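You operate a simulated robot arm through the tools that you are given. There is no shell and no other tool.

You are at the controls of a simulated robot arm. One attempt, no reset.

## Task
Snug slack bolt two, then torque all four numbered bolts in order.
Fine: They are on the stripper plate, three only snug; long torque key back in its holster.

The check looks at the end state, three seconds after you hand in, the way a careful person would. Anything else that was tipped, shoved, dropped, spilled or broken makes it a failure.

## Robot
A 7-joint arm with a two-finger parallel gripper, fixed in place. Base frame: the origin is at the foot of the arm, x ahead of it, y to its left, z up. Readings come in mm, degrees, newtons and seconds.
With the tool pointing down near the work surface it reaches from about 100 to 880 mm from the base axis. Its first joint turns from -115.0 to 115.0 degrees. Payload 3.91 kg.
Tool frame: the origin (TCP) lies between the finger pads and is the grasp point; the fingertips stand 30 mm ahead of it; z points along the fingers, y is the line along which they close. Largest opening 110 mm; finger width 20, thickness 10; the body of the gripper, 48 by 112 mm, starts 55 mm behind the TCP.
Orientation is that of the tool frame in the base frame, as a unit quaternion [w, x, y, z]. With the fingers straight down and closing along the base's y, the tool's x points along the base's -x, its y along +y and its z along -z.

## Interface
- The arm moves only by the tool move_arm. Its argument "deltas" is a list of rows, each a list of 3 entries, a list of its own where there are three numbers: the shift along the base's x, y, z in units of 40 mm (1.0 is 40 mm), then the turn, a rotation vector about the base's x, y, z in units of 8 degrees (1.0 is 8 degrees), then the finger opening in mm, from 0 to 110. In form: [[[tx, ty, tz], [rx, ry, rz], claw], ...]. A call has 1 to 20 rows; each row shifts and turns the commanded pose from where the row before left it. A call with a number of a shift or a turn outside -1 to 1 is refused whole. Rows are played at 5 a second. More than 50 mm and 8.6 degrees between two rows, or a gripper value outside its range, and nothing of the call is played. A pose out of reach is approached as far as the arm can. The call stops where the force on the tool passes 40 N (or 10 N more than at its start, if that is more) or the arm is blocked; 0.2 s more then pass. The fingers move at their own pace (about 153 mm/s each) and stop on an object; they squeeze with about 23 N. The grip force told is the motor's: it shows also when the fingers shut on nothing. Time passes only in rows, and 0.2 s behind the last, so rows that do not move let the fingers close. It gives the time, the measured TCP pose, the force on the tool (base axes), the opening and the grip force at its end, in the units of the frame above (readings bear some noise), with the torque about the TCP (base axes, N m) and any sound that the robot's microphone picked up.
- Cameras (640 x 400 px; columns grow to the right, rows downward): "scene" is fixed at [228.6, 503.3, 1567.9]; the picture's right is [-0.67, -0.74, 0.00], its down [-0.45, 0.41, -0.79] and it looks along [0.59, -0.53, -0.61] (base axes); focal length 339 px, centre (320, 200). "wrist" rides on the gripper at [73, 17, -103] in the tool frame; the picture's right is [-0.23, 0.97, 0.00], its down [-0.76, -0.18, -0.62] and it looks along [-0.61, -0.14, 0.78] (tool axes); focal length 222 px, centre (320, 200). There is no depth. A picture from a camera that has moved, and an enlarged one, comes with that camera's place and axes in the base frame and with its lens. The place of the scene camera against the robot may be out by one fixed shift of up to 12 mm in any direction.
- capture(camera): a new picture of that camera. No time passes.
- lift_body(by): slides the trunk up (or, below 0, down) by that many mm; the arm rides with it, the base frame stays. It gives what a move gives, with no picture.
- enlarge(camera, box): a new picture of the part [left, top, right, bottom] of that camera's present view, enlarged. No time passes.
- job_done(): hands the job in; it is judged then, once.

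Places have to be worked out from the pictures, the camera data and where the tool is seen. Open the gripper and draw the arm clear of the work before you hand the job in, unless the task says otherwise.

The tools are called as name(argument=value, ...) on one line, values as JSON. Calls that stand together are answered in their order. move_arm: Moves the arm, as the interface text tells. Its arguments: {"type":"object","properties":{"deltas":{"type":"array"}},"required":["deltas"]} The other tools are called the same way: lift_body (by) slides the trunk up or down; capture (camera) takes a picture; enlarge (camera, box) takes an enlarged picture of a part of a camera's view; job_done () hands the job in.

At the start:

```text
time: 0.0
position: [637.1, -197.1, 1118.9]
ee_rot: [0.0, 0.001, 1.0, 0.0]
wrist_force: [0.6, 0.1, 0.3]
ft_torque: [-0.02, -0.03, -0.02]
grip_width: 109.9
gripper_force: 0.0
trunk travel left (down, up): [-775.0, 215.0]
```

scene: 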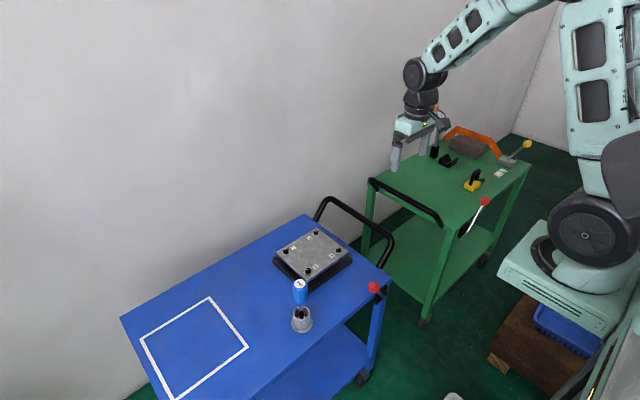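
wrist: 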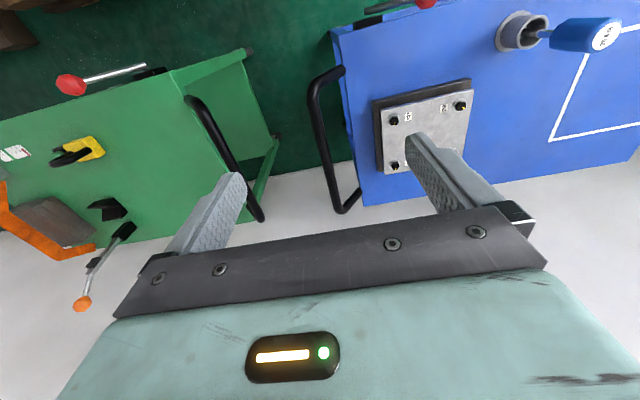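

I start by looking closer at both carts to identify the tools, the plate and the holsters.

enlarge(camera="scene", box=[260, 210, 400, 340])

enlarge(camera="scene", box=[360, 110, 550, 250])

enlarge(camera="wrist", box=[340, 0, 640, 200])

enlarge(camera="wrist", box=[0, 50, 200, 320])

```text
3.08 times, centred on (330, 275) of scene
camera zoom: at [228.6, 503.3, 1567.9], right [-0.67, -0.74, 0.0], down [-0.45, 0.41, -0.79], along [0.59, -0.53, -0.61], focal length 1043 px, centre (289, -31)
```

zoom: 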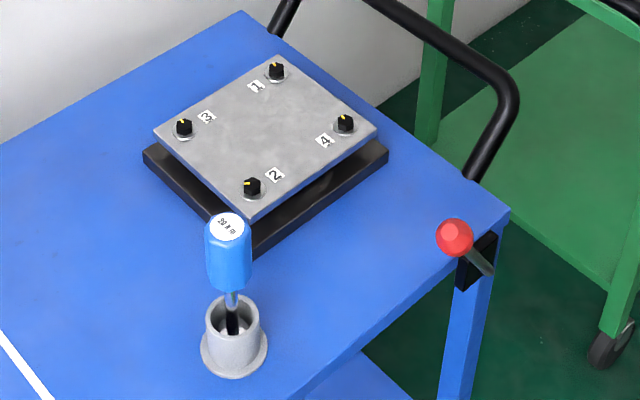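

```text
2.86 times, centred on (455, 180) of scene
camera zoom: at [228.6, 503.3, 1567.9], right [-0.67, -0.74, 0.0], down [-0.45, 0.41, -0.79], along [0.59, -0.53, -0.61], focal length 969 px, centre (-66, 257)
```

zoom: 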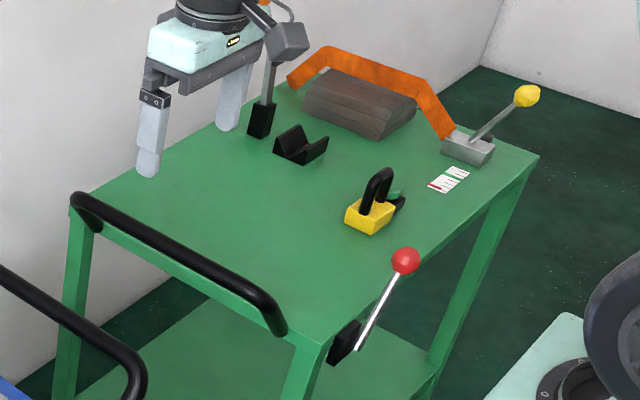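

```text
2.00 times, centred on (490, 100) of wrist
camera zoom: at [565.7, -178.9, 1222.8], right [0.23, 0.97, 0.0], down [0.76, -0.18, 0.62], along [0.61, -0.14, -0.78], focal length 444 px, centre (-20, 400)
```

zoom: 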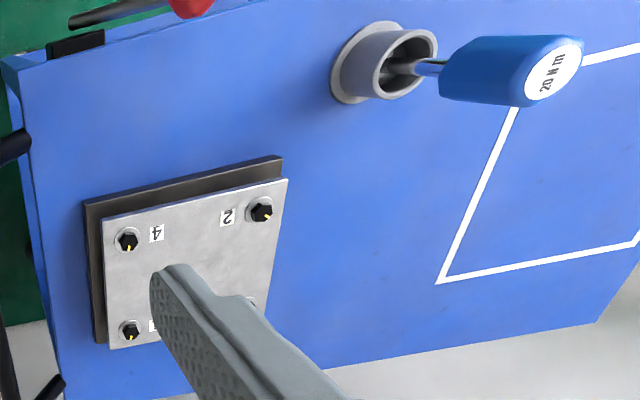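

```text
1.48 times, centred on (100, 185) of wrist
camera zoom: at [565.7, -178.9, 1222.8], right [0.23, 0.97, 0.0], down [0.76, -0.18, 0.62], along [0.61, -0.14, -0.78], focal length 329 px, centre (646, 222)
```

zoom: 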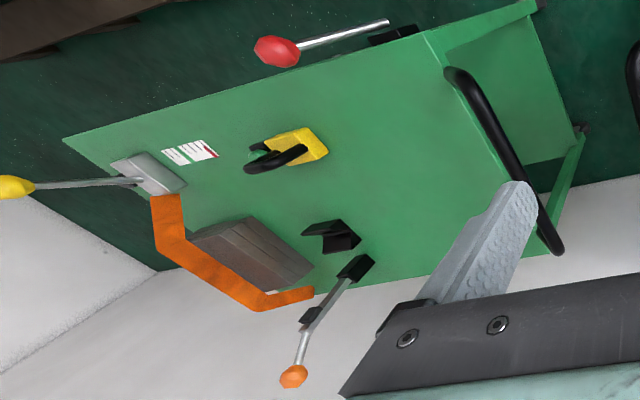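

The blue cart carries the bolt plate (bolt 1 about (880,-62), 2 (765,67), 3 (882,68), 4 (770,-62), tops at z≈760) and the blue key standing in a grey holster near (665,180). I move above the plate, staying high, to get a better wrist view.

move_arm(deltas=[[[0.6375, 0.842, -0.4], [0, 0, 0], 110], [[0.6375, 0.842, -0.4], [0, 0, 0], 110], [[0.6375, 0.842, -0.4], [0, 0, 0], 110], [[0.6375, 0.842, -0.4], [0, 0, 0], 110], [[0.6375, 0.842, -0.4], [0, 0, 0], 110], [[0.6375, 0.842, -0.4], [0, 0, 0], 110], [[0, 0, 0], [0, 0, 0], 110]])

capture(camera="wrist")

capture(camera="scene")

```text
time: 1.6
position: [788.4, 6.9, 1022.9]
ee_rot: [0.0, -0.001, 1.0, 0.0]
wrist_force: [-0.5, 0.6, -0.2]
ft_torque: [0.02, 0.03, 0.01]
grip_width: 109.9
gripper_force: 0.1
trunk travel left (down, up): [-775.0, 215.0]
```

```text
taken
camera wrist: at [717.2, 24.9, 1126.8], right [0.23, 0.97, 0.0], down [0.76, -0.18, 0.62], along [0.61, -0.14, -0.78], focal length 222 px, centre (320, 200)
```

wrist: 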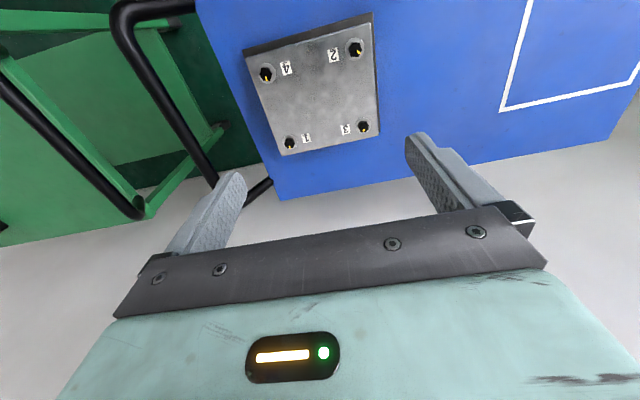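

```text
taken
```

scene: 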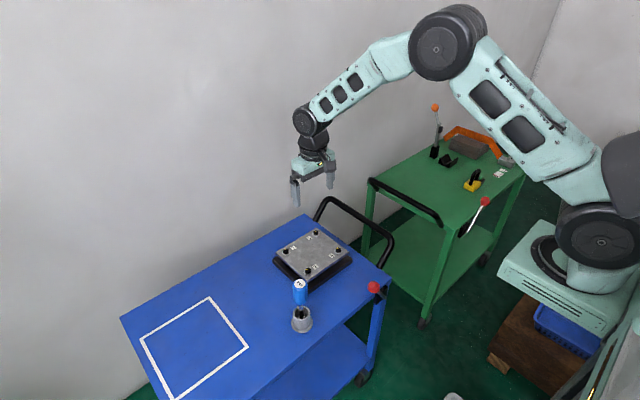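

The arm moved freely. I zoom in on the plate for exact bolt positions and marks.

enlarge(camera="wrist", box=[230, 0, 400, 170])

enlarge(camera="scene", box=[270, 220, 360, 290])

enlarge(camera="scene", box=[280, 270, 330, 340])

```text
2.35 times, centred on (315, 85) of wrist
camera zoom: at [717.2, 24.9, 1126.8], right [0.23, 0.97, 0.0], down [0.76, -0.18, 0.62], along [0.61, -0.14, -0.78], focal length 523 px, centre (332, 471)
```

zoom: 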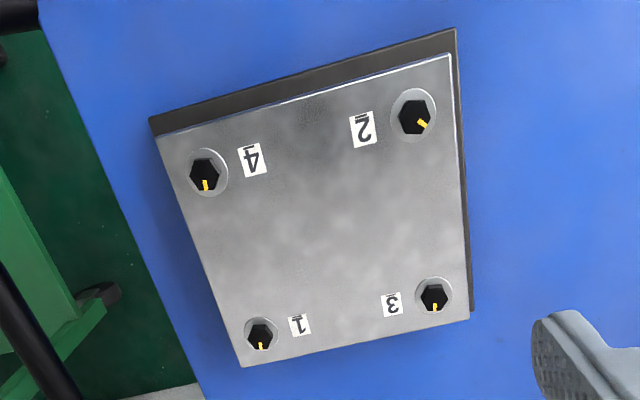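

```text
5.71 times, centred on (315, 255) of scene
camera zoom: at [228.6, 503.3, 1567.9], right [-0.67, -0.74, 0.0], down [-0.45, 0.41, -0.79], along [0.59, -0.53, -0.61], focal length 1938 px, centre (349, -114)
```

zoom: 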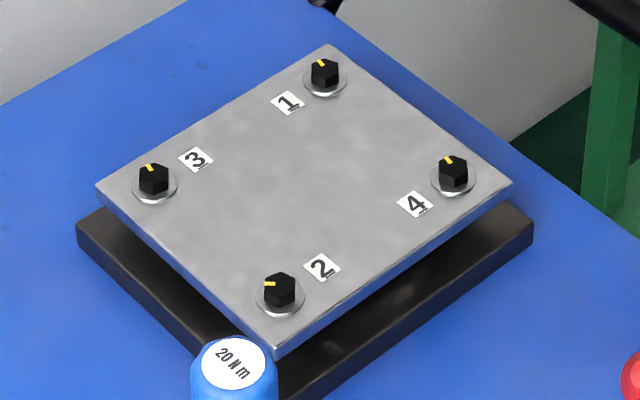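

```text
5.71 times, centred on (305, 305) of scene
camera zoom: at [228.6, 503.3, 1567.9], right [-0.67, -0.74, 0.0], down [-0.45, 0.41, -0.79], along [0.59, -0.53, -0.61], focal length 1938 px, centre (406, -400)
```

zoom: 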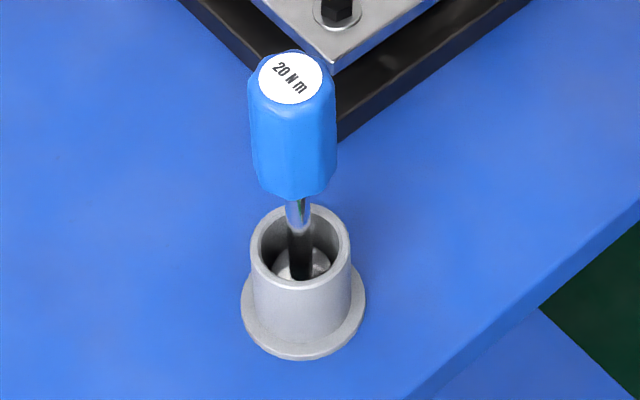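

Bolts are black hex heads with yellow marks (1, 3, 4 aligned alike; 2 rotated). The key has a faceted blue handle (20 N m) and black socket in the cup. I move above the holster, staying high, for a close look.

move_arm(deltas=[[[-0.635, 0.722, 0], [0, 0, 0], 110], [[-0.635, 0.722, 0], [0, 0, 0], 110], [[-0.635, 0.722, 0], [0, 0, 0], 110], [[-0.635, 0.722, 0], [0, 0, 0], 110], [[-0.635, 0.722, 0], [0, 0, 0], 110], [[-0.635, 0.722, 0], [0, 0, 0], 110], [[0, 0, 0], [0, 0, 0], 110]])

capture(camera="wrist")

capture(camera="scene")

```text
time: 3.2
position: [635.2, 178.7, 1022.0]
ee_rot: [0.0, 0.001, 1.0, 0.001]
wrist_force: [0.2, -0.2, -0.9]
ft_torque: [0.0, -0.03, -0.01]
grip_width: 109.9
gripper_force: 0.1
trunk travel left (down, up): [-775.0, 215.0]
```

```text
taken
camera wrist: at [564.5, 196.0, 1125.8], right [0.23, 0.97, 0.0], down [0.76, -0.18, 0.62], along [0.61, -0.14, -0.78], focal length 222 px, centre (320, 200)
```

wrist: 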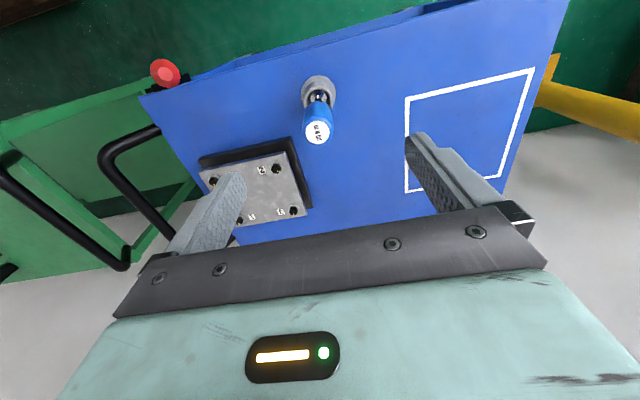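

```text
taken
```

scene: 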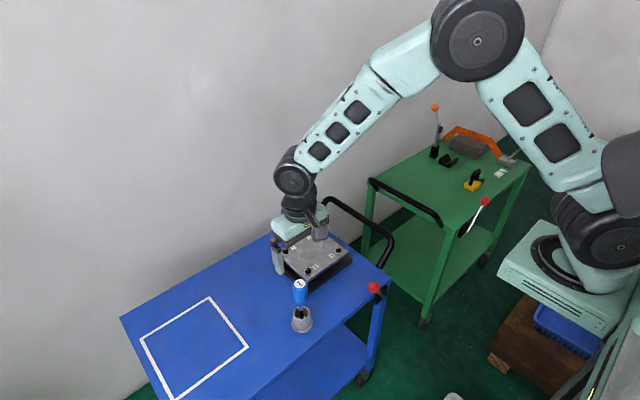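

enlarge(camera="wrist", box=[270, 60, 370, 160])

enlarge(camera="wrist", box=[190, 130, 320, 240])

```text
4.00 times, centred on (320, 110) of wrist
camera zoom: at [564.5, 196.0, 1125.8], right [0.23, 0.97, 0.0], down [0.76, -0.18, 0.62], along [0.61, -0.14, -0.78], focal length 888 px, centre (320, 560)
```

zoom: 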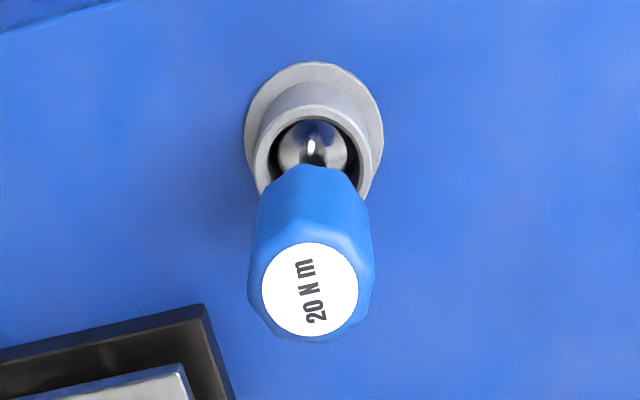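

```text
3.64 times, centred on (255, 185) of wrist
camera zoom: at [564.5, 196.0, 1125.8], right [0.23, 0.97, 0.0], down [0.76, -0.18, 0.62], along [0.61, -0.14, -0.78], focal length 808 px, centre (556, 254)
```

zoom: 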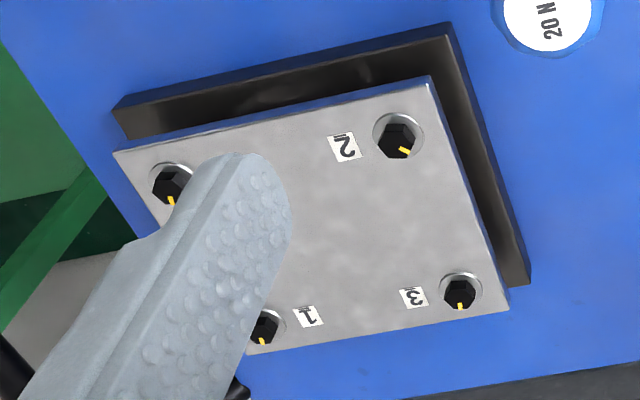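

The label centre triangulates to about (663,170,873) and the holster base to the same x,y, so the key stands vertical there. I zoom in harder to see the facets of the handle.

enlarge(camera="wrist", box=[298, 100, 340, 150])

enlarge(camera="scene", box=[285, 270, 320, 340])

```text
8.00 times, centred on (319, 125) of wrist
camera zoom: at [564.5, 196.0, 1125.8], right [0.23, 0.97, 0.0], down [0.76, -0.18, 0.62], along [0.61, -0.14, -0.78], focal length 1777 px, centre (328, 800)
```

zoom: 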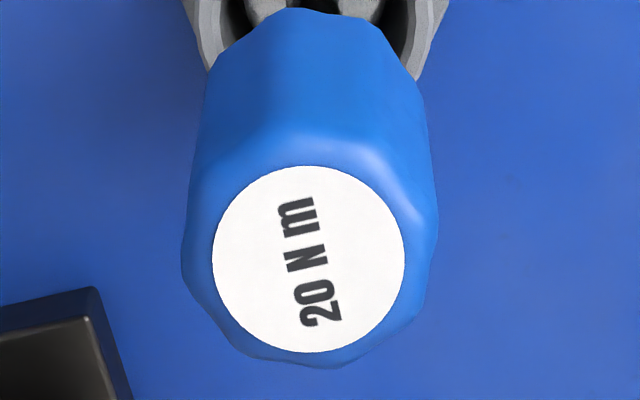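

```text
5.71 times, centred on (302, 305) of scene
camera zoom: at [228.6, 503.3, 1567.9], right [-0.67, -0.74, 0.0], down [-0.45, 0.41, -0.79], along [0.59, -0.53, -0.61], focal length 1938 px, centre (420, -400)
```

zoom: 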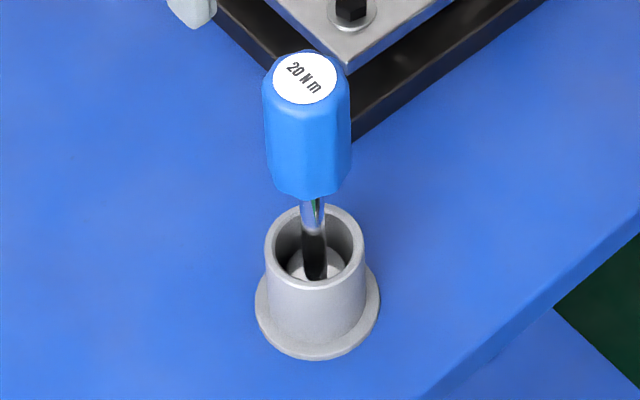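

The handle is a hexagonal prism with flats facing ±y (text runs along -x), spanning about z 783–873. Before gripping I test reach over the far bolts (x≈882) at the height the key will need, with fingers well above the plate.

move_arm(deltas=[[[0.882, -0.396, -0.293], [0, 0, 0], 110], [[0.882, -0.396, -0.293], [0, 0, 0], 110], [[0.882, -0.396, -0.293], [0, 0, 0], 110], [[0.882, -0.396, -0.293], [0, 0, 0], 110], [[0.882, -0.396, -0.293], [0, 0, 0], 110], [[0.882, -0.396, -0.293], [0, 0, 0], 110], [[0.882, -0.396, -0.293], [0, 0, 0], 110], [[0, 0, -0.75], [0, 0, 0], 110], [[0, 0, -0.75], [0, 0, 0], 110], [[0, 0, 0], [0, 0, 0], 110]])

capture(camera="wrist")

capture(camera="scene")

```text
time: 5.4
position: [882.1, 68.0, 878.3]
ee_rot: [-0.001, 0.0, 1.0, 0.0]
wrist_force: [-0.4, 0.1, 0.6]
ft_torque: [-0.01, 0.01, 0.03]
grip_width: 110.0
gripper_force: 0.1
trunk travel left (down, up): [-775.0, 215.0]
```

```text
taken
camera wrist: at [811.2, 85.2, 982.3], right [0.23, 0.97, 0.0], down [0.76, -0.18, 0.62], along [0.61, -0.14, -0.78], focal length 222 px, centre (320, 200)
```

wrist: 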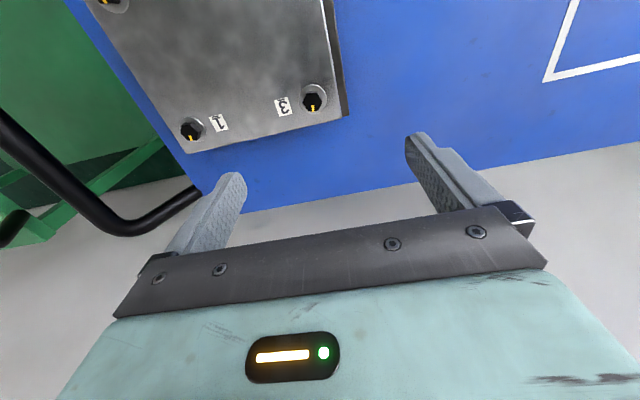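

```text
taken
```

scene: 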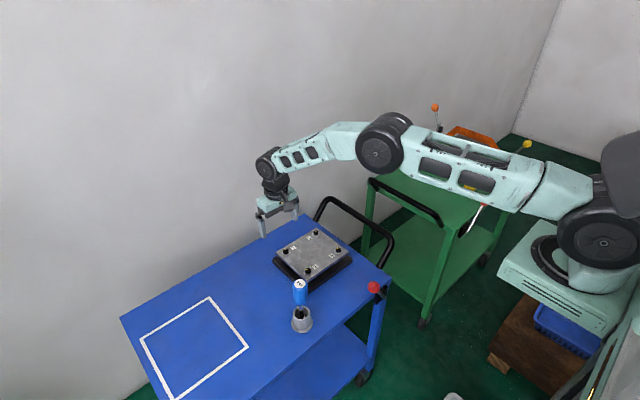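

Reach is fine here. I zoom this close view for precise bolt 3 and 1 positions.

enlarge(camera="wrist", box=[280, 70, 350, 140])

enlarge(camera="wrist", box=[150, 90, 230, 160])

```text
5.71 times, centred on (315, 105) of wrist
camera zoom: at [811.2, 85.2, 982.3], right [0.23, 0.97, 0.0], down [0.76, -0.18, 0.62], along [0.61, -0.14, -0.78], focal length 1269 px, centre (349, 743)
```

zoom: 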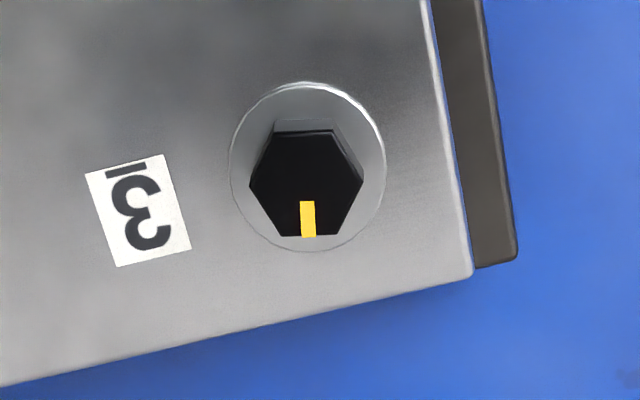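

```text
5.71 times, centred on (190, 125) of wrist
camera zoom: at [811.2, 85.2, 982.3], right [0.23, 0.97, 0.0], down [0.76, -0.18, 0.62], along [0.61, -0.14, -0.78], focal length 1269 px, centre (1063, 629)
```

zoom: 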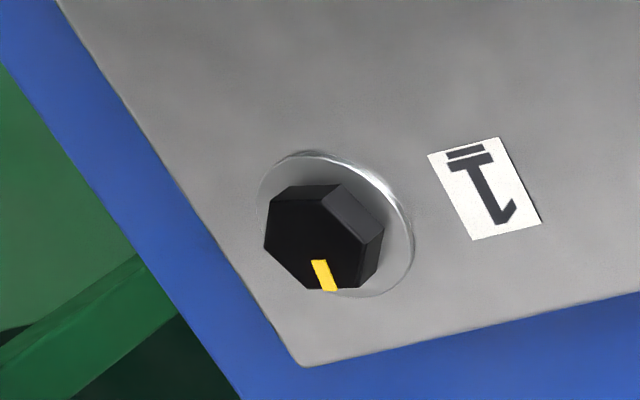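

Triangulated bolt-head tops at z≈759: 1 (866,-65), 2 (757,65), 3 (867,64), 4 (757,-65); marks of 1, 3, 4 at about -15° to -20°, bolt 2 at about +48°. Now I rise and go over the key at (663,170).

move_arm(deltas=[[[0, 0, 1], [0, 0, 0], 110], [[-0.4, 0.15, 1], [0, 0, 0], 80], [[-0.85, 0.4, 0.5], [0, 0, 0], 80], [[-0.85, 0.4, 0.5], [0, 0, 0], 80], [[-0.85, 0.4, 0], [0, 0, 0], 80], [[-0.85, 0.4, 0], [0, 0, 0], 80], [[-0.85, 0.4, 0], [0, 0, 0], 80], [[-0.825, 0.4, 0], [0, 0, 0], 80], [[0, 0, 0], [0, 0, 0], 80]])

capture(camera="wrist")

```text
time: 7.4
position: [665.5, 169.4, 1003.2]
ee_rot: [0.0, 0.0, 1.0, 0.0]
wrist_force: [0.8, 0.1, 0.3]
ft_torque: [-0.01, -0.01, 0.05]
grip_width: 79.7
gripper_force: 0.0
trunk travel left (down, up): [-775.0, 215.0]
```

```text
taken
camera wrist: at [593.7, 186.3, 1106.8], right [0.23, 0.97, 0.0], down [0.76, -0.18, 0.62], along [0.61, -0.14, -0.78], focal length 222 px, centre (320, 200)
```

wrist: 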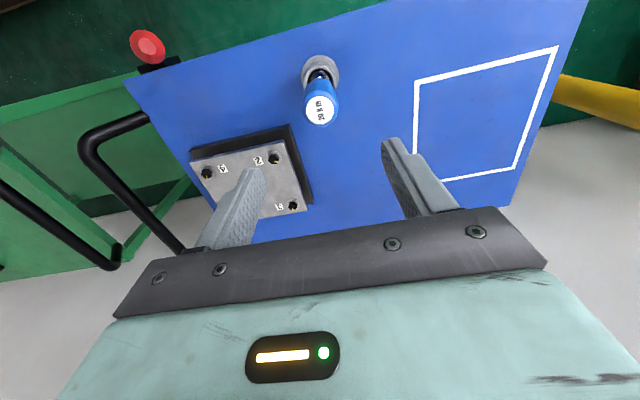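

enlarge(camera="wrist", box=[290, 40, 350, 130])

```text
4.44 times, centred on (320, 85) of wrist
camera zoom: at [593.7, 186.3, 1106.8], right [0.23, 0.97, 0.0], down [0.76, -0.18, 0.62], along [0.61, -0.14, -0.78], focal length 987 px, centre (320, 711)
```

zoom: 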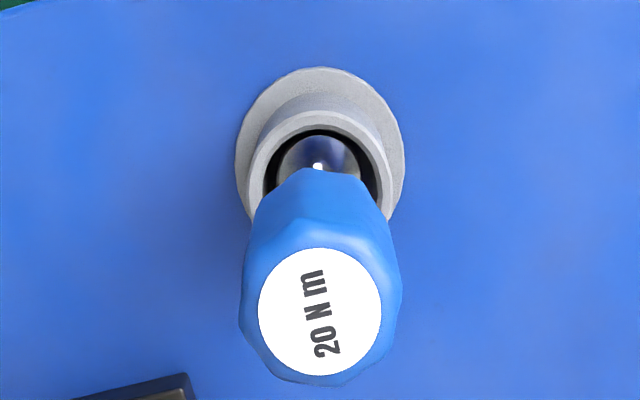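

Label centre is at (662.2,170.1); I align and descend to grip the handle with TCP at z≈832, keeping the gripper body above the handle top.

move_arm(deltas=[[[-0.085, 0.015, -0.85], [0, 0, 0], 80], [[0, 0, -0.85], [0, 0, 0], 80], [[0, 0, -0.85], [0, 0, 0], 80], [[0, 0, -0.85], [0, 0, 0], 80], [[0, 0, -0.8], [0, 0, 0], 80], [[0, 0, 0], [0, 0, 0], 80]])

capture(camera="wrist")

enlarge(camera="scene", box=[270, 240, 340, 340])

```text
time: 8.8
position: [664.6, 172.5, 830.8]
ee_rot: [0.0, -0.001, 1.0, 0.0]
wrist_force: [0.1, 0.0, -0.3]
ft_torque: [0.02, -0.03, -0.05]
grip_width: 79.9
gripper_force: 0.0
trunk travel left (down, up): [-775.0, 215.0]
```

```text
taken
camera wrist: at [593.3, 190.7, 934.0], right [0.23, 0.97, 0.0], down [0.76, -0.18, 0.62], along [0.61, -0.14, -0.78], focal length 222 px, centre (320, 200)
```

wrist: 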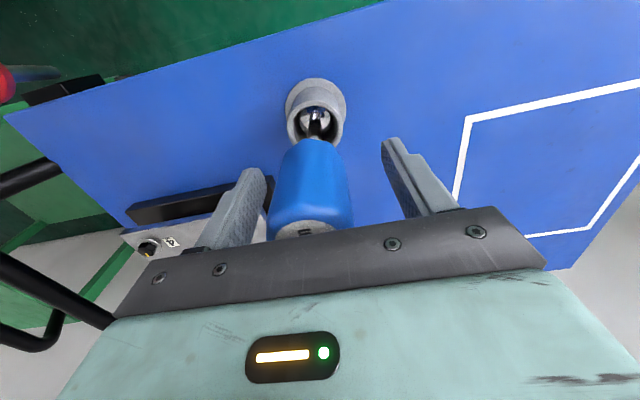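

```text
4.00 times, centred on (305, 290) of scene
camera zoom: at [228.6, 503.3, 1567.9], right [-0.67, -0.74, 0.0], down [-0.45, 0.41, -0.79], along [0.59, -0.53, -0.61], focal length 1356 px, centre (380, -160)
```

zoom: 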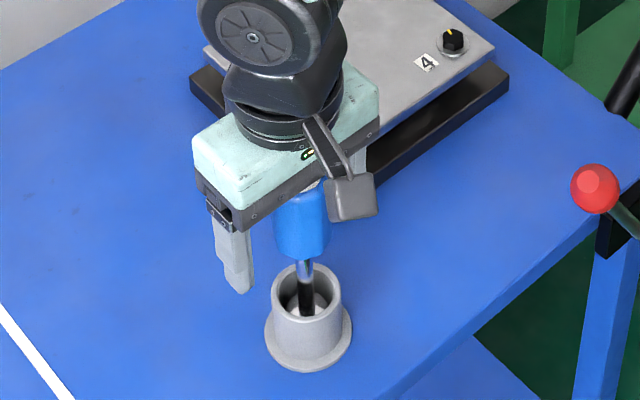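

The handle is centred between the fingers with the body clear of its top. I close the gripper.

move_arm(deltas=[[[0, 0, 0], [0, 0, 0], 50], [[0, 0, 0], [0, 0, 0], 40], [[0, 0, 0], [0, 0, 0], 30], [[0, 0, 0], [0, 0, 0], 10], [[0, 0, 0], [0, 0, 0], 10]])

capture(camera="wrist")

```text
time: 10.0
position: [664.1, 173.3, 830.4]
ee_rot: [0.0, 0.0, 1.0, 0.0]
wrist_force: [-0.2, 0.3, 0.5]
ft_torque: [-0.02, -0.02, -0.02]
grip_width: 37.4
gripper_force: 23.4
trunk travel left (down, up): [-775.0, 215.0]
```

```text
taken
camera wrist: at [593.3, 190.8, 934.3], right [0.23, 0.97, 0.0], down [0.76, -0.18, 0.62], along [0.61, -0.14, -0.78], focal length 222 px, centre (320, 200)
```

wrist: 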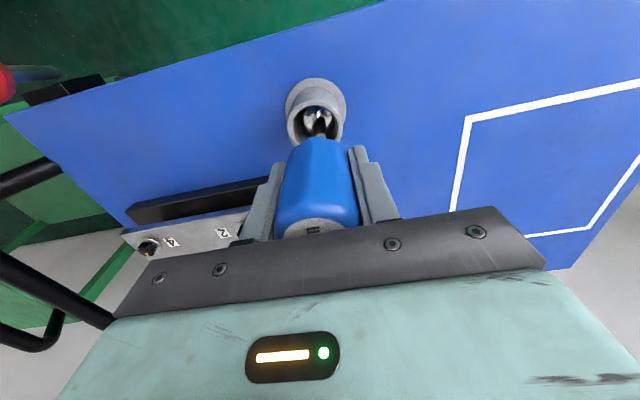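

Gripped at 37.4 mm with 23 N. I lift straight up 120 mm and check.

move_arm(deltas=[[[0, 0, 0.3], [0, 0, 0], 10], [[0, 0, 0.5], [0, 0, 0], 10], [[0, 0, 0.6], [0, 0, 0], 10], [[0, 0, 0.6], [0, 0, 0], 10], [[0, 0, 0.6], [0, 0, 0], 10], [[0, 0, 0.6], [0, 0, 0], 10], [[0, 0, 0], [0, 0, 0], 10]])

capture(camera="wrist")

enlarge(camera="scene", box=[270, 220, 350, 340])

```text
time: 11.6
position: [663.5, 171.1, 961.3]
ee_rot: [0.0, 0.001, 1.0, 0.0]
wrist_force: [-0.6, -0.2, -0.7]
ft_torque: [0.0, 0.02, 0.02]
grip_width: 37.5
gripper_force: 23.3
trunk travel left (down, up): [-775.0, 215.0]
```

```text
taken
camera wrist: at [591.6, 188.4, 1065.2], right [0.23, 0.97, 0.0], down [0.76, -0.18, 0.62], along [0.61, -0.14, -0.78], focal length 222 px, centre (320, 200)
```

wrist: 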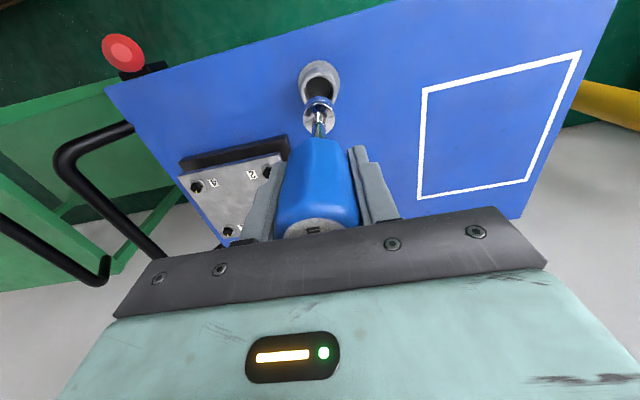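

```text
3.33 times, centred on (310, 280) of scene
camera zoom: at [228.6, 503.3, 1567.9], right [-0.67, -0.74, 0.0], down [-0.45, 0.41, -0.79], along [0.59, -0.53, -0.61], focal length 1130 px, centre (353, -67)
```

zoom: 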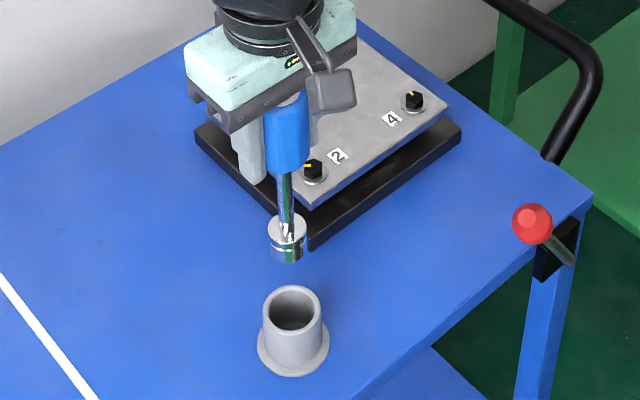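

The key is out: shaft with a chrome socket about 30 mm wide. I zoom to measure the socket tip relative to the gripper.

enlarge(camera="scene", box=[290, 245, 330, 315])

enlarge(camera="wrist", box=[270, 50, 370, 250])

```text
5.71 times, centred on (310, 280) of scene
camera zoom: at [228.6, 503.3, 1567.9], right [-0.67, -0.74, 0.0], down [-0.45, 0.41, -0.79], along [0.59, -0.53, -0.61], focal length 1938 px, centre (377, -257)
```

zoom: 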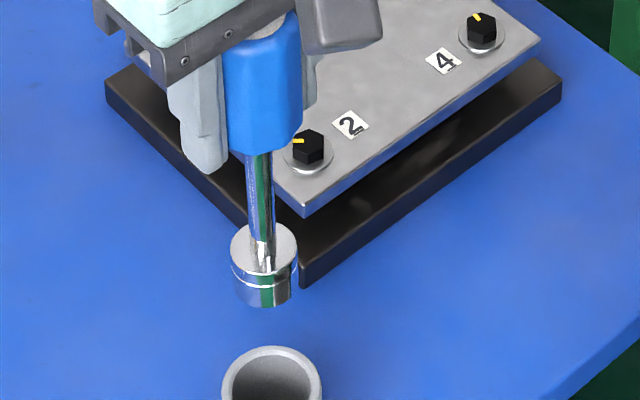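

```text
2.00 times, centred on (320, 150) of wrist
camera zoom: at [591.6, 188.4, 1065.2], right [0.23, 0.97, 0.0], down [0.76, -0.18, 0.62], along [0.61, -0.14, -0.78], focal length 444 px, centre (320, 300)
```

zoom: 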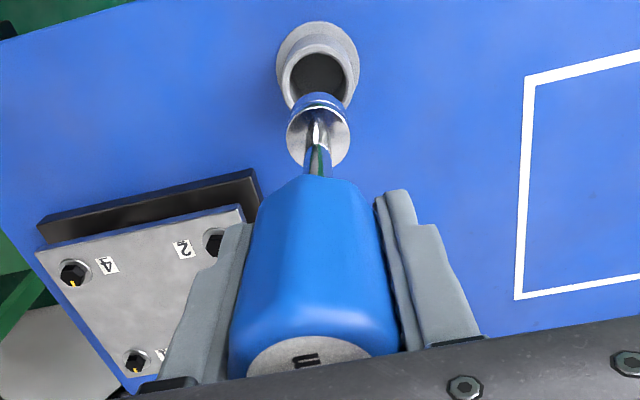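

Geometry estimate: socket tip is about 133 mm below TCP, socket ~31 mm wide and 20 mm tall; table at z≈699. I carry the key over bolt 2 with the tip ~30 mm above the head.

move_arm(deltas=[[[0.6, -0.656, -0.225], [0, 0, 0], 10], [[0.6, -0.656, -0.225], [0, 0, 0], 10], [[0.6, -0.656, -0.225], [0, 0, 0], 10], [[0.6, -0.656, -0.225], [0, 0, 0], 10], [[0, 0, 0], [0, 0, 0], 10], [[0, 0, 0], [0, 0, 0], 10]])

enlarge(camera="wrist", box=[250, 40, 390, 240])

enlarge(camera="scene", box=[275, 205, 355, 285])

```text
time: 13.0
position: [758.0, 67.6, 921.8]
ee_rot: [0.0, -0.001, 1.0, 0.001]
wrist_force: [-0.6, 0.3, -0.5]
ft_torque: [0.01, -0.03, -0.03]
grip_width: 37.8
gripper_force: 22.7
trunk travel left (down, up): [-775.0, 215.0]
```

```text
2.00 times, centred on (320, 140) of wrist
camera zoom: at [686.8, 84.3, 1026.3], right [0.23, 0.97, 0.0], down [0.76, -0.18, 0.62], along [0.61, -0.14, -0.78], focal length 444 px, centre (320, 320)
```

zoom: 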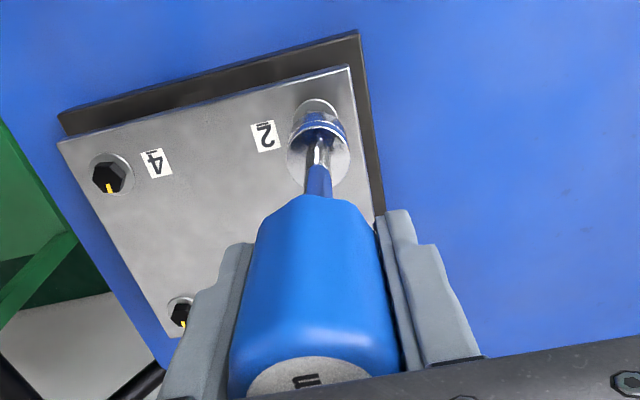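

```text
5.00 times, centred on (315, 245) of scene
camera zoom: at [228.6, 503.3, 1567.9], right [-0.67, -0.74, 0.0], down [-0.45, 0.41, -0.79], along [0.59, -0.53, -0.61], focal length 1695 px, centre (345, -25)
```

zoom: 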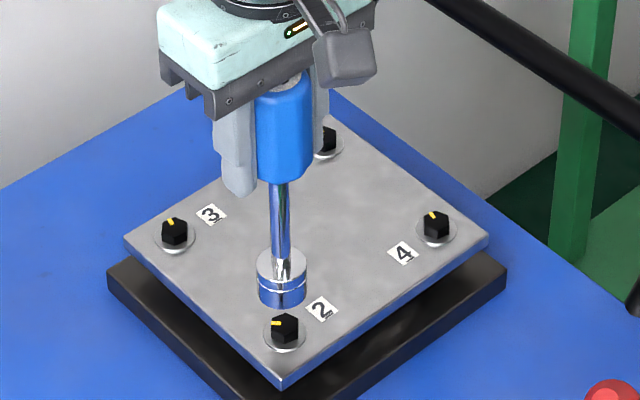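

enlarge(camera="wrist", box=[300, 80, 340, 140])

enlarge(camera="scene", box=[317, 245, 345, 280])

enlarge(camera="scene", box=[318, 245, 346, 280])

enlarge(camera="scene", box=[290, 245, 318, 280])

```text
6.67 times, centred on (320, 110) of wrist
camera zoom: at [686.8, 84.3, 1026.3], right [0.23, 0.97, 0.0], down [0.76, -0.18, 0.62], along [0.61, -0.14, -0.78], focal length 1481 px, centre (320, 800)
```

zoom: 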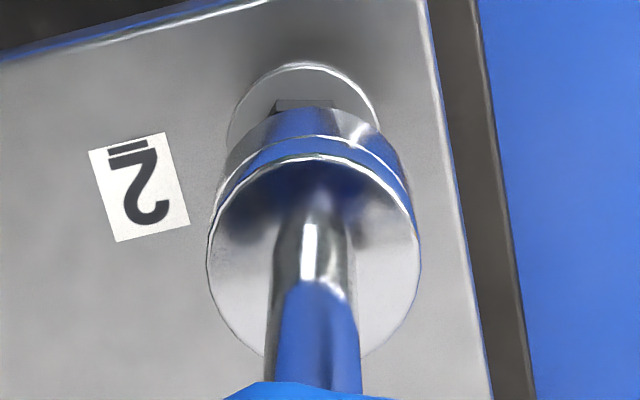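

```text
11.43 times, centred on (331, 262) of scene
camera zoom: at [228.6, 503.3, 1567.9], right [-0.67, -0.74, 0.0], down [-0.45, 0.41, -0.79], along [0.59, -0.53, -0.61], focal length 3875 px, centre (194, -514)
```

zoom: 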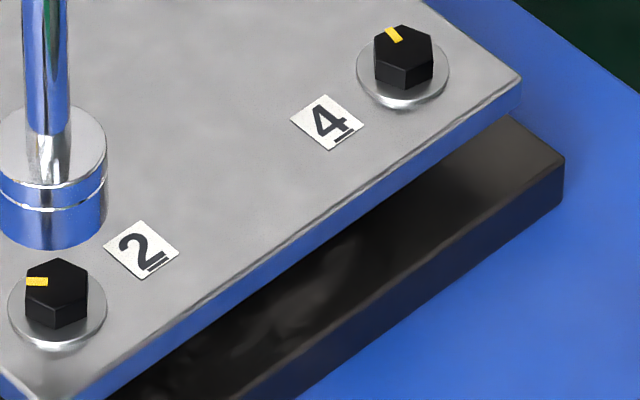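

```text
11.43 times, centred on (332, 262) of scene
camera zoom: at [228.6, 503.3, 1567.9], right [-0.67, -0.74, 0.0], down [-0.45, 0.41, -0.79], along [0.59, -0.53, -0.61], focal length 3875 px, centre (183, -514)
```

zoom: 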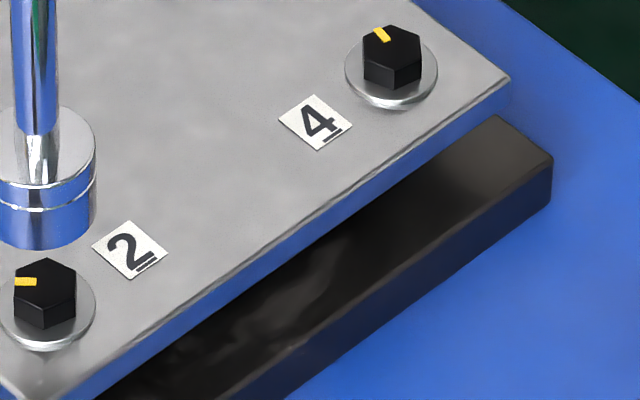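

```text
11.43 times, centred on (304, 262) of scene
camera zoom: at [228.6, 503.3, 1567.9], right [-0.67, -0.74, 0.0], down [-0.45, 0.41, -0.79], along [0.59, -0.53, -0.61], focal length 3875 px, centre (503, -514)
```

zoom: 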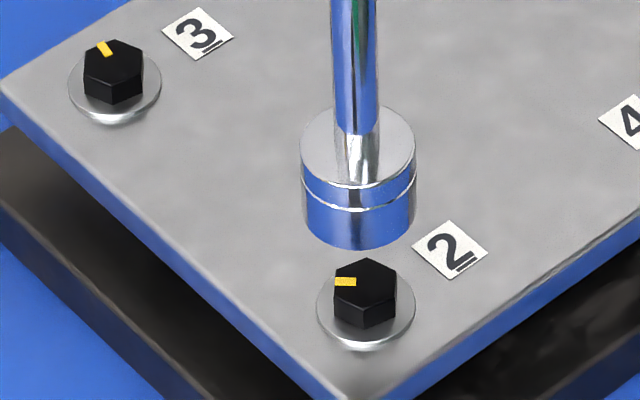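

Bolt marks suggest all hex heads share the same phase (≈-15° mod 60, bolt 2 backed off ~60° CCW). The socket is ~1.8 mm too far in +y; I correct, yaw +15° to match the likely hex phase, and lower to ~10 mm above the head.

move_arm(deltas=[[[0.005, -0.045, 0], [0, 0, 0.9375], 10], [[0, 0, 0], [0, 0, 0.9375], 10], [[0, 0, -0.3], [0, 0, 0], 10], [[0, 0, -0.25], [0, 0, 0], 10], [[0, 0, 0], [0, 0, 0], 10], [[0, 0, 0], [0, 0, 0], 10]])

enlarge(camera="wrist", box=[295, 80, 345, 140])

enlarge(camera="scene", box=[290, 245, 318, 280])

```text
time: 14.4
position: [756.7, 65.6, 904.0]
ee_rot: [0.0, -0.13, 0.991, 0.0]
wrist_force: [0.4, -0.8, -1.5]
ft_torque: [-0.02, 0.01, 0.04]
grip_width: 37.4
gripper_force: 23.0
trunk travel left (down, up): [-775.0, 215.0]
```

```text
6.67 times, centred on (320, 110) of wrist
camera zoom: at [684.2, 63.3, 1006.8], right [-0.03, 1.0, 0.0], down [0.78, 0.02, 0.62], along [0.62, 0.02, -0.78], focal length 1481 px, centre (320, 800)
```

zoom: 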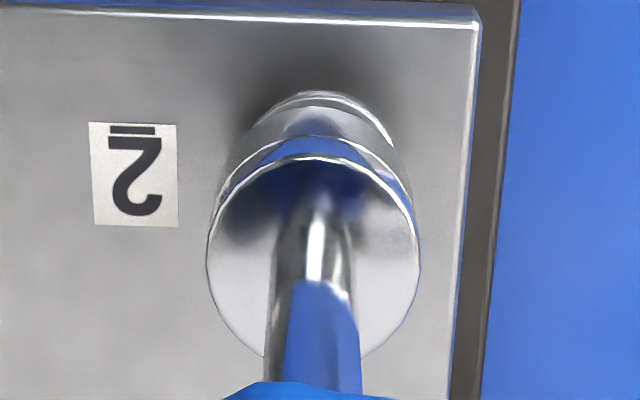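

```text
11.43 times, centred on (304, 262) of scene
camera zoom: at [228.6, 503.3, 1567.9], right [-0.67, -0.74, 0.0], down [-0.45, 0.41, -0.79], along [0.59, -0.53, -0.61], focal length 3875 px, centre (503, -514)
```

zoom: 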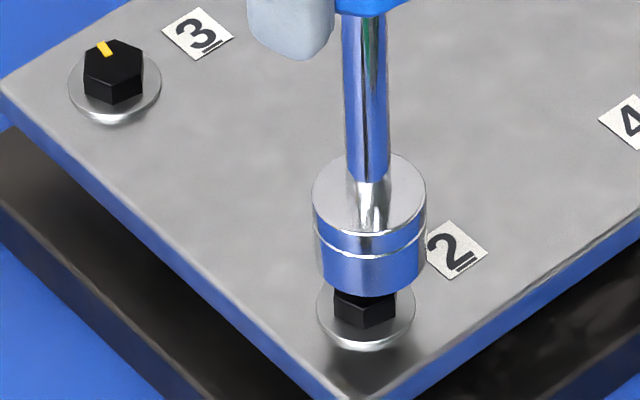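

move_arm(deltas=[[[0, 0, 0], [0, 0, 0], 10], [[0, 0, 0], [0, 0, 0], 10]])

enlarge(camera="scene", box=[290, 245, 318, 280])

enlarge(camera="wrist", box=[250, 60, 390, 260])

```text
time: 15.0
position: [757.1, 64.6, 903.7]
ee_rot: [0.0, -0.13, 0.992, 0.0]
wrist_force: [-0.1, -0.2, -1.0]
ft_torque: [-0.02, 0.01, 0.02]
grip_width: 37.2
gripper_force: 22.8
trunk travel left (down, up): [-775.0, 215.0]
```

```text
11.43 times, centred on (304, 262) of scene
camera zoom: at [228.6, 503.3, 1567.9], right [-0.67, -0.74, 0.0], down [-0.45, 0.41, -0.79], along [0.59, -0.53, -0.61], focal length 3875 px, centre (503, -514)
```

zoom: 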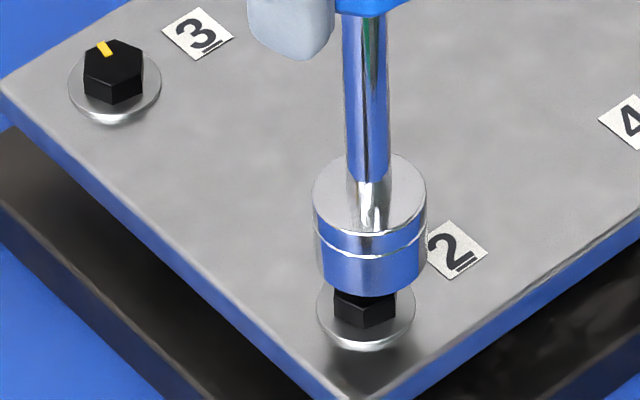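

```text
2.00 times, centred on (320, 160) of wrist
camera zoom: at [684.1, 63.3, 1006.8], right [-0.03, 1.0, 0.0], down [0.78, 0.02, 0.62], along [0.62, 0.02, -0.78], focal length 444 px, centre (320, 280)
```

zoom: 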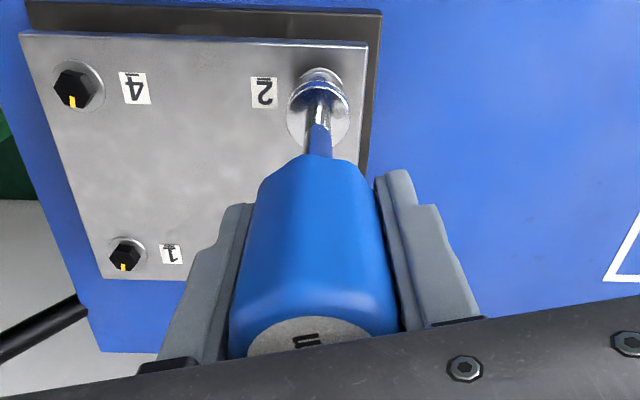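

enlarge(camera="wrist", box=[304, 90, 336, 122])

enlarge(camera="scene", box=[295, 256, 315, 278])

```text
12.50 times, centred on (320, 106) of wrist
camera zoom: at [684.1, 63.3, 1006.8], right [-0.03, 1.0, 0.0], down [0.78, 0.02, 0.62], along [0.62, 0.02, -0.78], focal length 2776 px, centre (320, 1375)
```

zoom: 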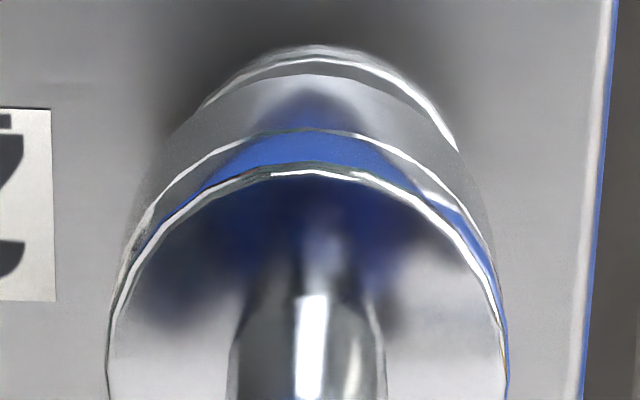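

```text
16.00 times, centred on (305, 267) of scene
camera zoom: at [228.6, 503.3, 1567.9], right [-0.67, -0.74, 0.0], down [-0.45, 0.41, -0.79], along [0.59, -0.53, -0.61], focal length 5425 px, centre (560, -872)
```

zoom: 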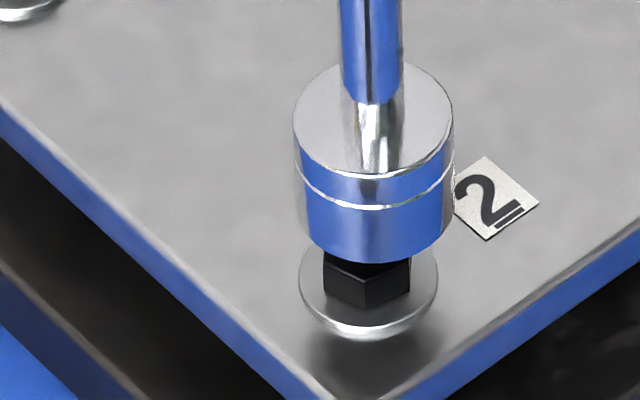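

Both views agree the socket needs about +1.6 mm x and +0.8 mm y. I correct that and re-check before descending.

move_arm(deltas=[[[0.04, 0.02, 0], [0, 0, 0], 10], [[0, 0, 0], [0, 0, 0], 10], [[0, 0, 0], [0, 0, 0], 10]])

enlarge(camera="wrist", box=[304, 90, 336, 122])

enlarge(camera="scene", box=[295, 256, 315, 278])

```text
time: 15.8
position: [759.5, 64.7, 903.7]
ee_rot: [0.0, -0.129, 0.992, 0.0]
wrist_force: [0.5, -0.2, -2.0]
ft_torque: [0.01, -0.04, -0.03]
grip_width: 37.4
gripper_force: 22.8
trunk travel left (down, up): [-775.0, 215.0]
```

```text
12.50 times, centred on (320, 106) of wrist
camera zoom: at [686.5, 63.5, 1006.9], right [-0.03, 1.0, 0.0], down [0.78, 0.02, 0.62], along [0.62, 0.02, -0.78], focal length 2776 px, centre (320, 1375)
```

zoom: 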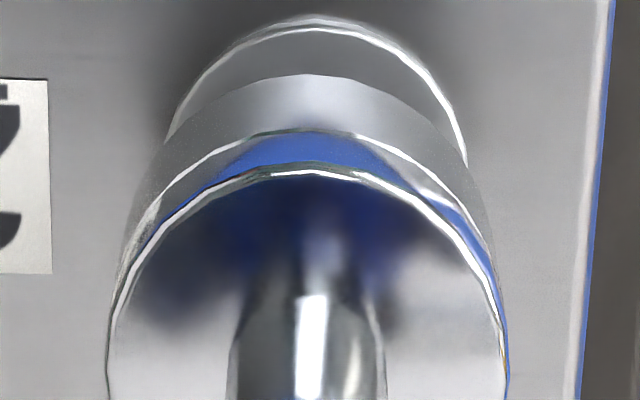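

```text
16.00 times, centred on (305, 267) of scene
camera zoom: at [228.6, 503.3, 1567.9], right [-0.67, -0.74, 0.0], down [-0.45, 0.41, -0.79], along [0.59, -0.53, -0.61], focal length 5425 px, centre (560, -872)
```

zoom: 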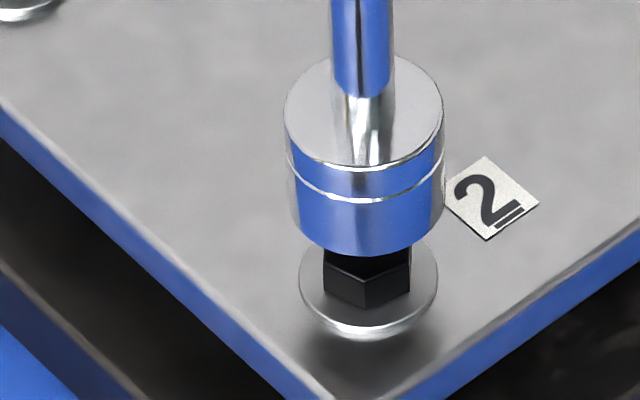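

Now the socket is within ~0.7 mm of the bolt axis. I nudge (-0.5,+0.5) and lower slowly toward contact, watching the force.

move_arm(deltas=[[[-0.0125, 0.0125, -0.05], [0, 0, 0], 10], [[0, 0, -0.05], [0, 0, 0], 10], [[0, 0, -0.05], [0, 0, 0], 10], [[0, 0, -0.05], [0, 0, 0], 10], [[0, 0, 0], [0, 0, 0], 10], [[0, 0, 0], [0, 0, 0], 10]])

enlarge(camera="wrist", box=[304, 90, 336, 122])

enlarge(camera="scene", box=[295, 256, 315, 278])

```text
time: 17.2
position: [760.4, 65.2, 895.0]
ee_rot: [0.0, -0.13, 0.992, -0.001]
wrist_force: [-0.9, 0.2, -1.3]
ft_torque: [0.01, 0.01, 0.03]
grip_width: 37.4
gripper_force: 23.0
trunk travel left (down, up): [-775.0, 215.0]
```

```text
12.50 times, centred on (320, 106) of wrist
camera zoom: at [686.4, 63.7, 998.8], right [-0.03, 1.0, 0.0], down [0.78, 0.02, 0.62], along [0.62, 0.02, -0.78], focal length 2776 px, centre (320, 1375)
```

zoom: 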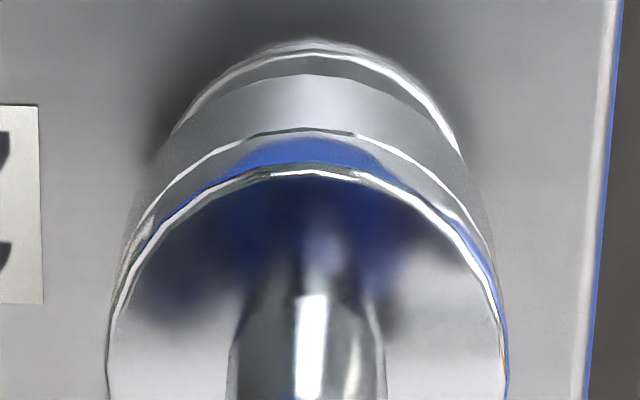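

```text
16.00 times, centred on (305, 267) of scene
camera zoom: at [228.6, 503.3, 1567.9], right [-0.67, -0.74, 0.0], down [-0.45, 0.41, -0.79], along [0.59, -0.53, -0.61], focal length 5425 px, centre (560, -872)
```

zoom: 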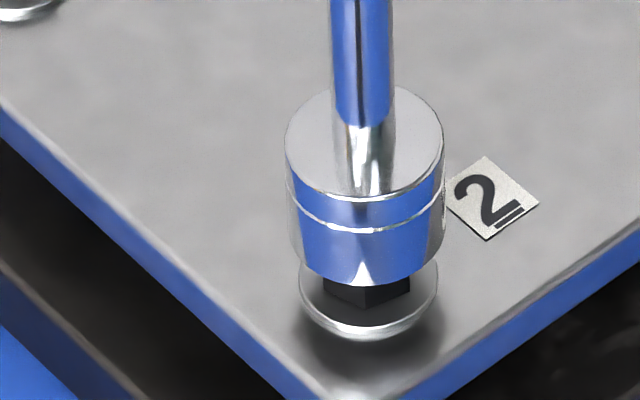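

Well centred now in both views. I continue lowering in 1 mm steps, expecting either a drop over the hex or contact.

move_arm(deltas=[[[0, 0, -0.03], [0, 0, 0], 10], [[0, 0, -0.03], [0, 0, 0], 10], [[0, 0, -0.03], [0, 0, 0], 10], [[0, 0, -0.03], [0, 0, 0], 10], [[0, 0, -0.03], [0, 0, 0], 10], [[0, 0, 0], [0, 0, 0], 10]])

enlarge(camera="scene", box=[295, 256, 315, 278])

```text
time: 18.6
position: [759.0, 64.6, 888.9]
ee_rot: [-0.001, -0.13, 0.991, -0.001]
wrist_force: [-0.8, 0.1, -1.1]
ft_torque: [-0.01, -0.02, 0.02]
grip_width: 37.4
gripper_force: 22.5
trunk travel left (down, up): [-775.0, 215.0]
```

```text
16.00 times, centred on (305, 267) of scene
camera zoom: at [228.6, 503.3, 1567.9], right [-0.67, -0.74, 0.0], down [-0.45, 0.41, -0.79], along [0.59, -0.53, -0.61], focal length 5425 px, centre (560, -872)
```

zoom: 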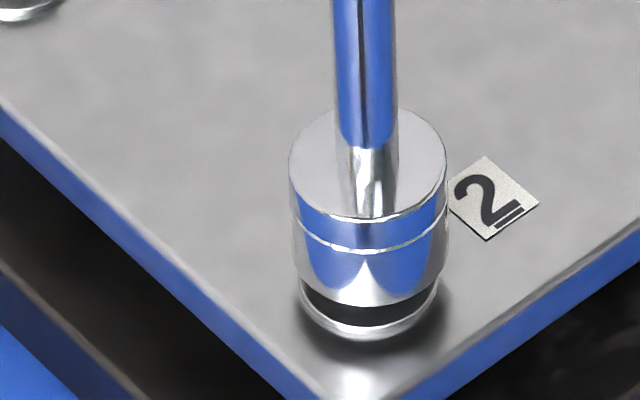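

move_arm(deltas=[[[0, 0, -0.03], [0, 0, 0], 10], [[0, 0, -0.03], [0, 0, 0], 10], [[0, 0, -0.03], [0, 0, 0], 10], [[0, 0, -0.03], [0, 0, 0], 10], [[0, 0, -0.03], [0, 0, 0], 10], [[0, 0, 0], [0, 0, 0], 10]])

enlarge(camera="scene", box=[295, 256, 315, 278])

```text
time: 20.0
position: [759.1, 64.9, 884.2]
ee_rot: [0.0, -0.13, 0.992, 0.0]
wrist_force: [0.0, -0.5, -1.3]
ft_torque: [0.02, -0.01, 0.0]
grip_width: 37.5
gripper_force: 22.9
trunk travel left (down, up): [-775.0, 215.0]
```

```text
16.00 times, centred on (305, 267) of scene
camera zoom: at [228.6, 503.3, 1567.9], right [-0.67, -0.74, 0.0], down [-0.45, 0.41, -0.79], along [0.59, -0.53, -0.61], focal length 5425 px, centre (560, -872)
```

zoom: 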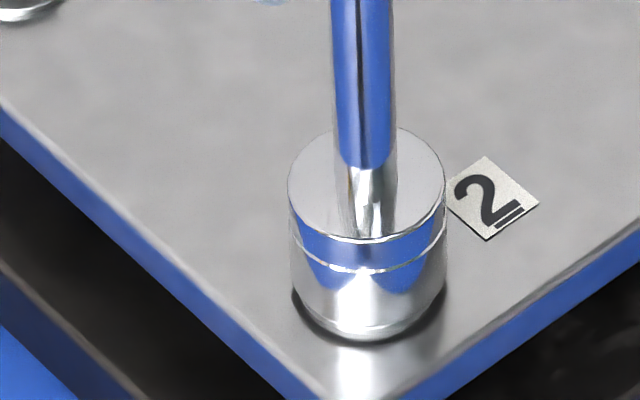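

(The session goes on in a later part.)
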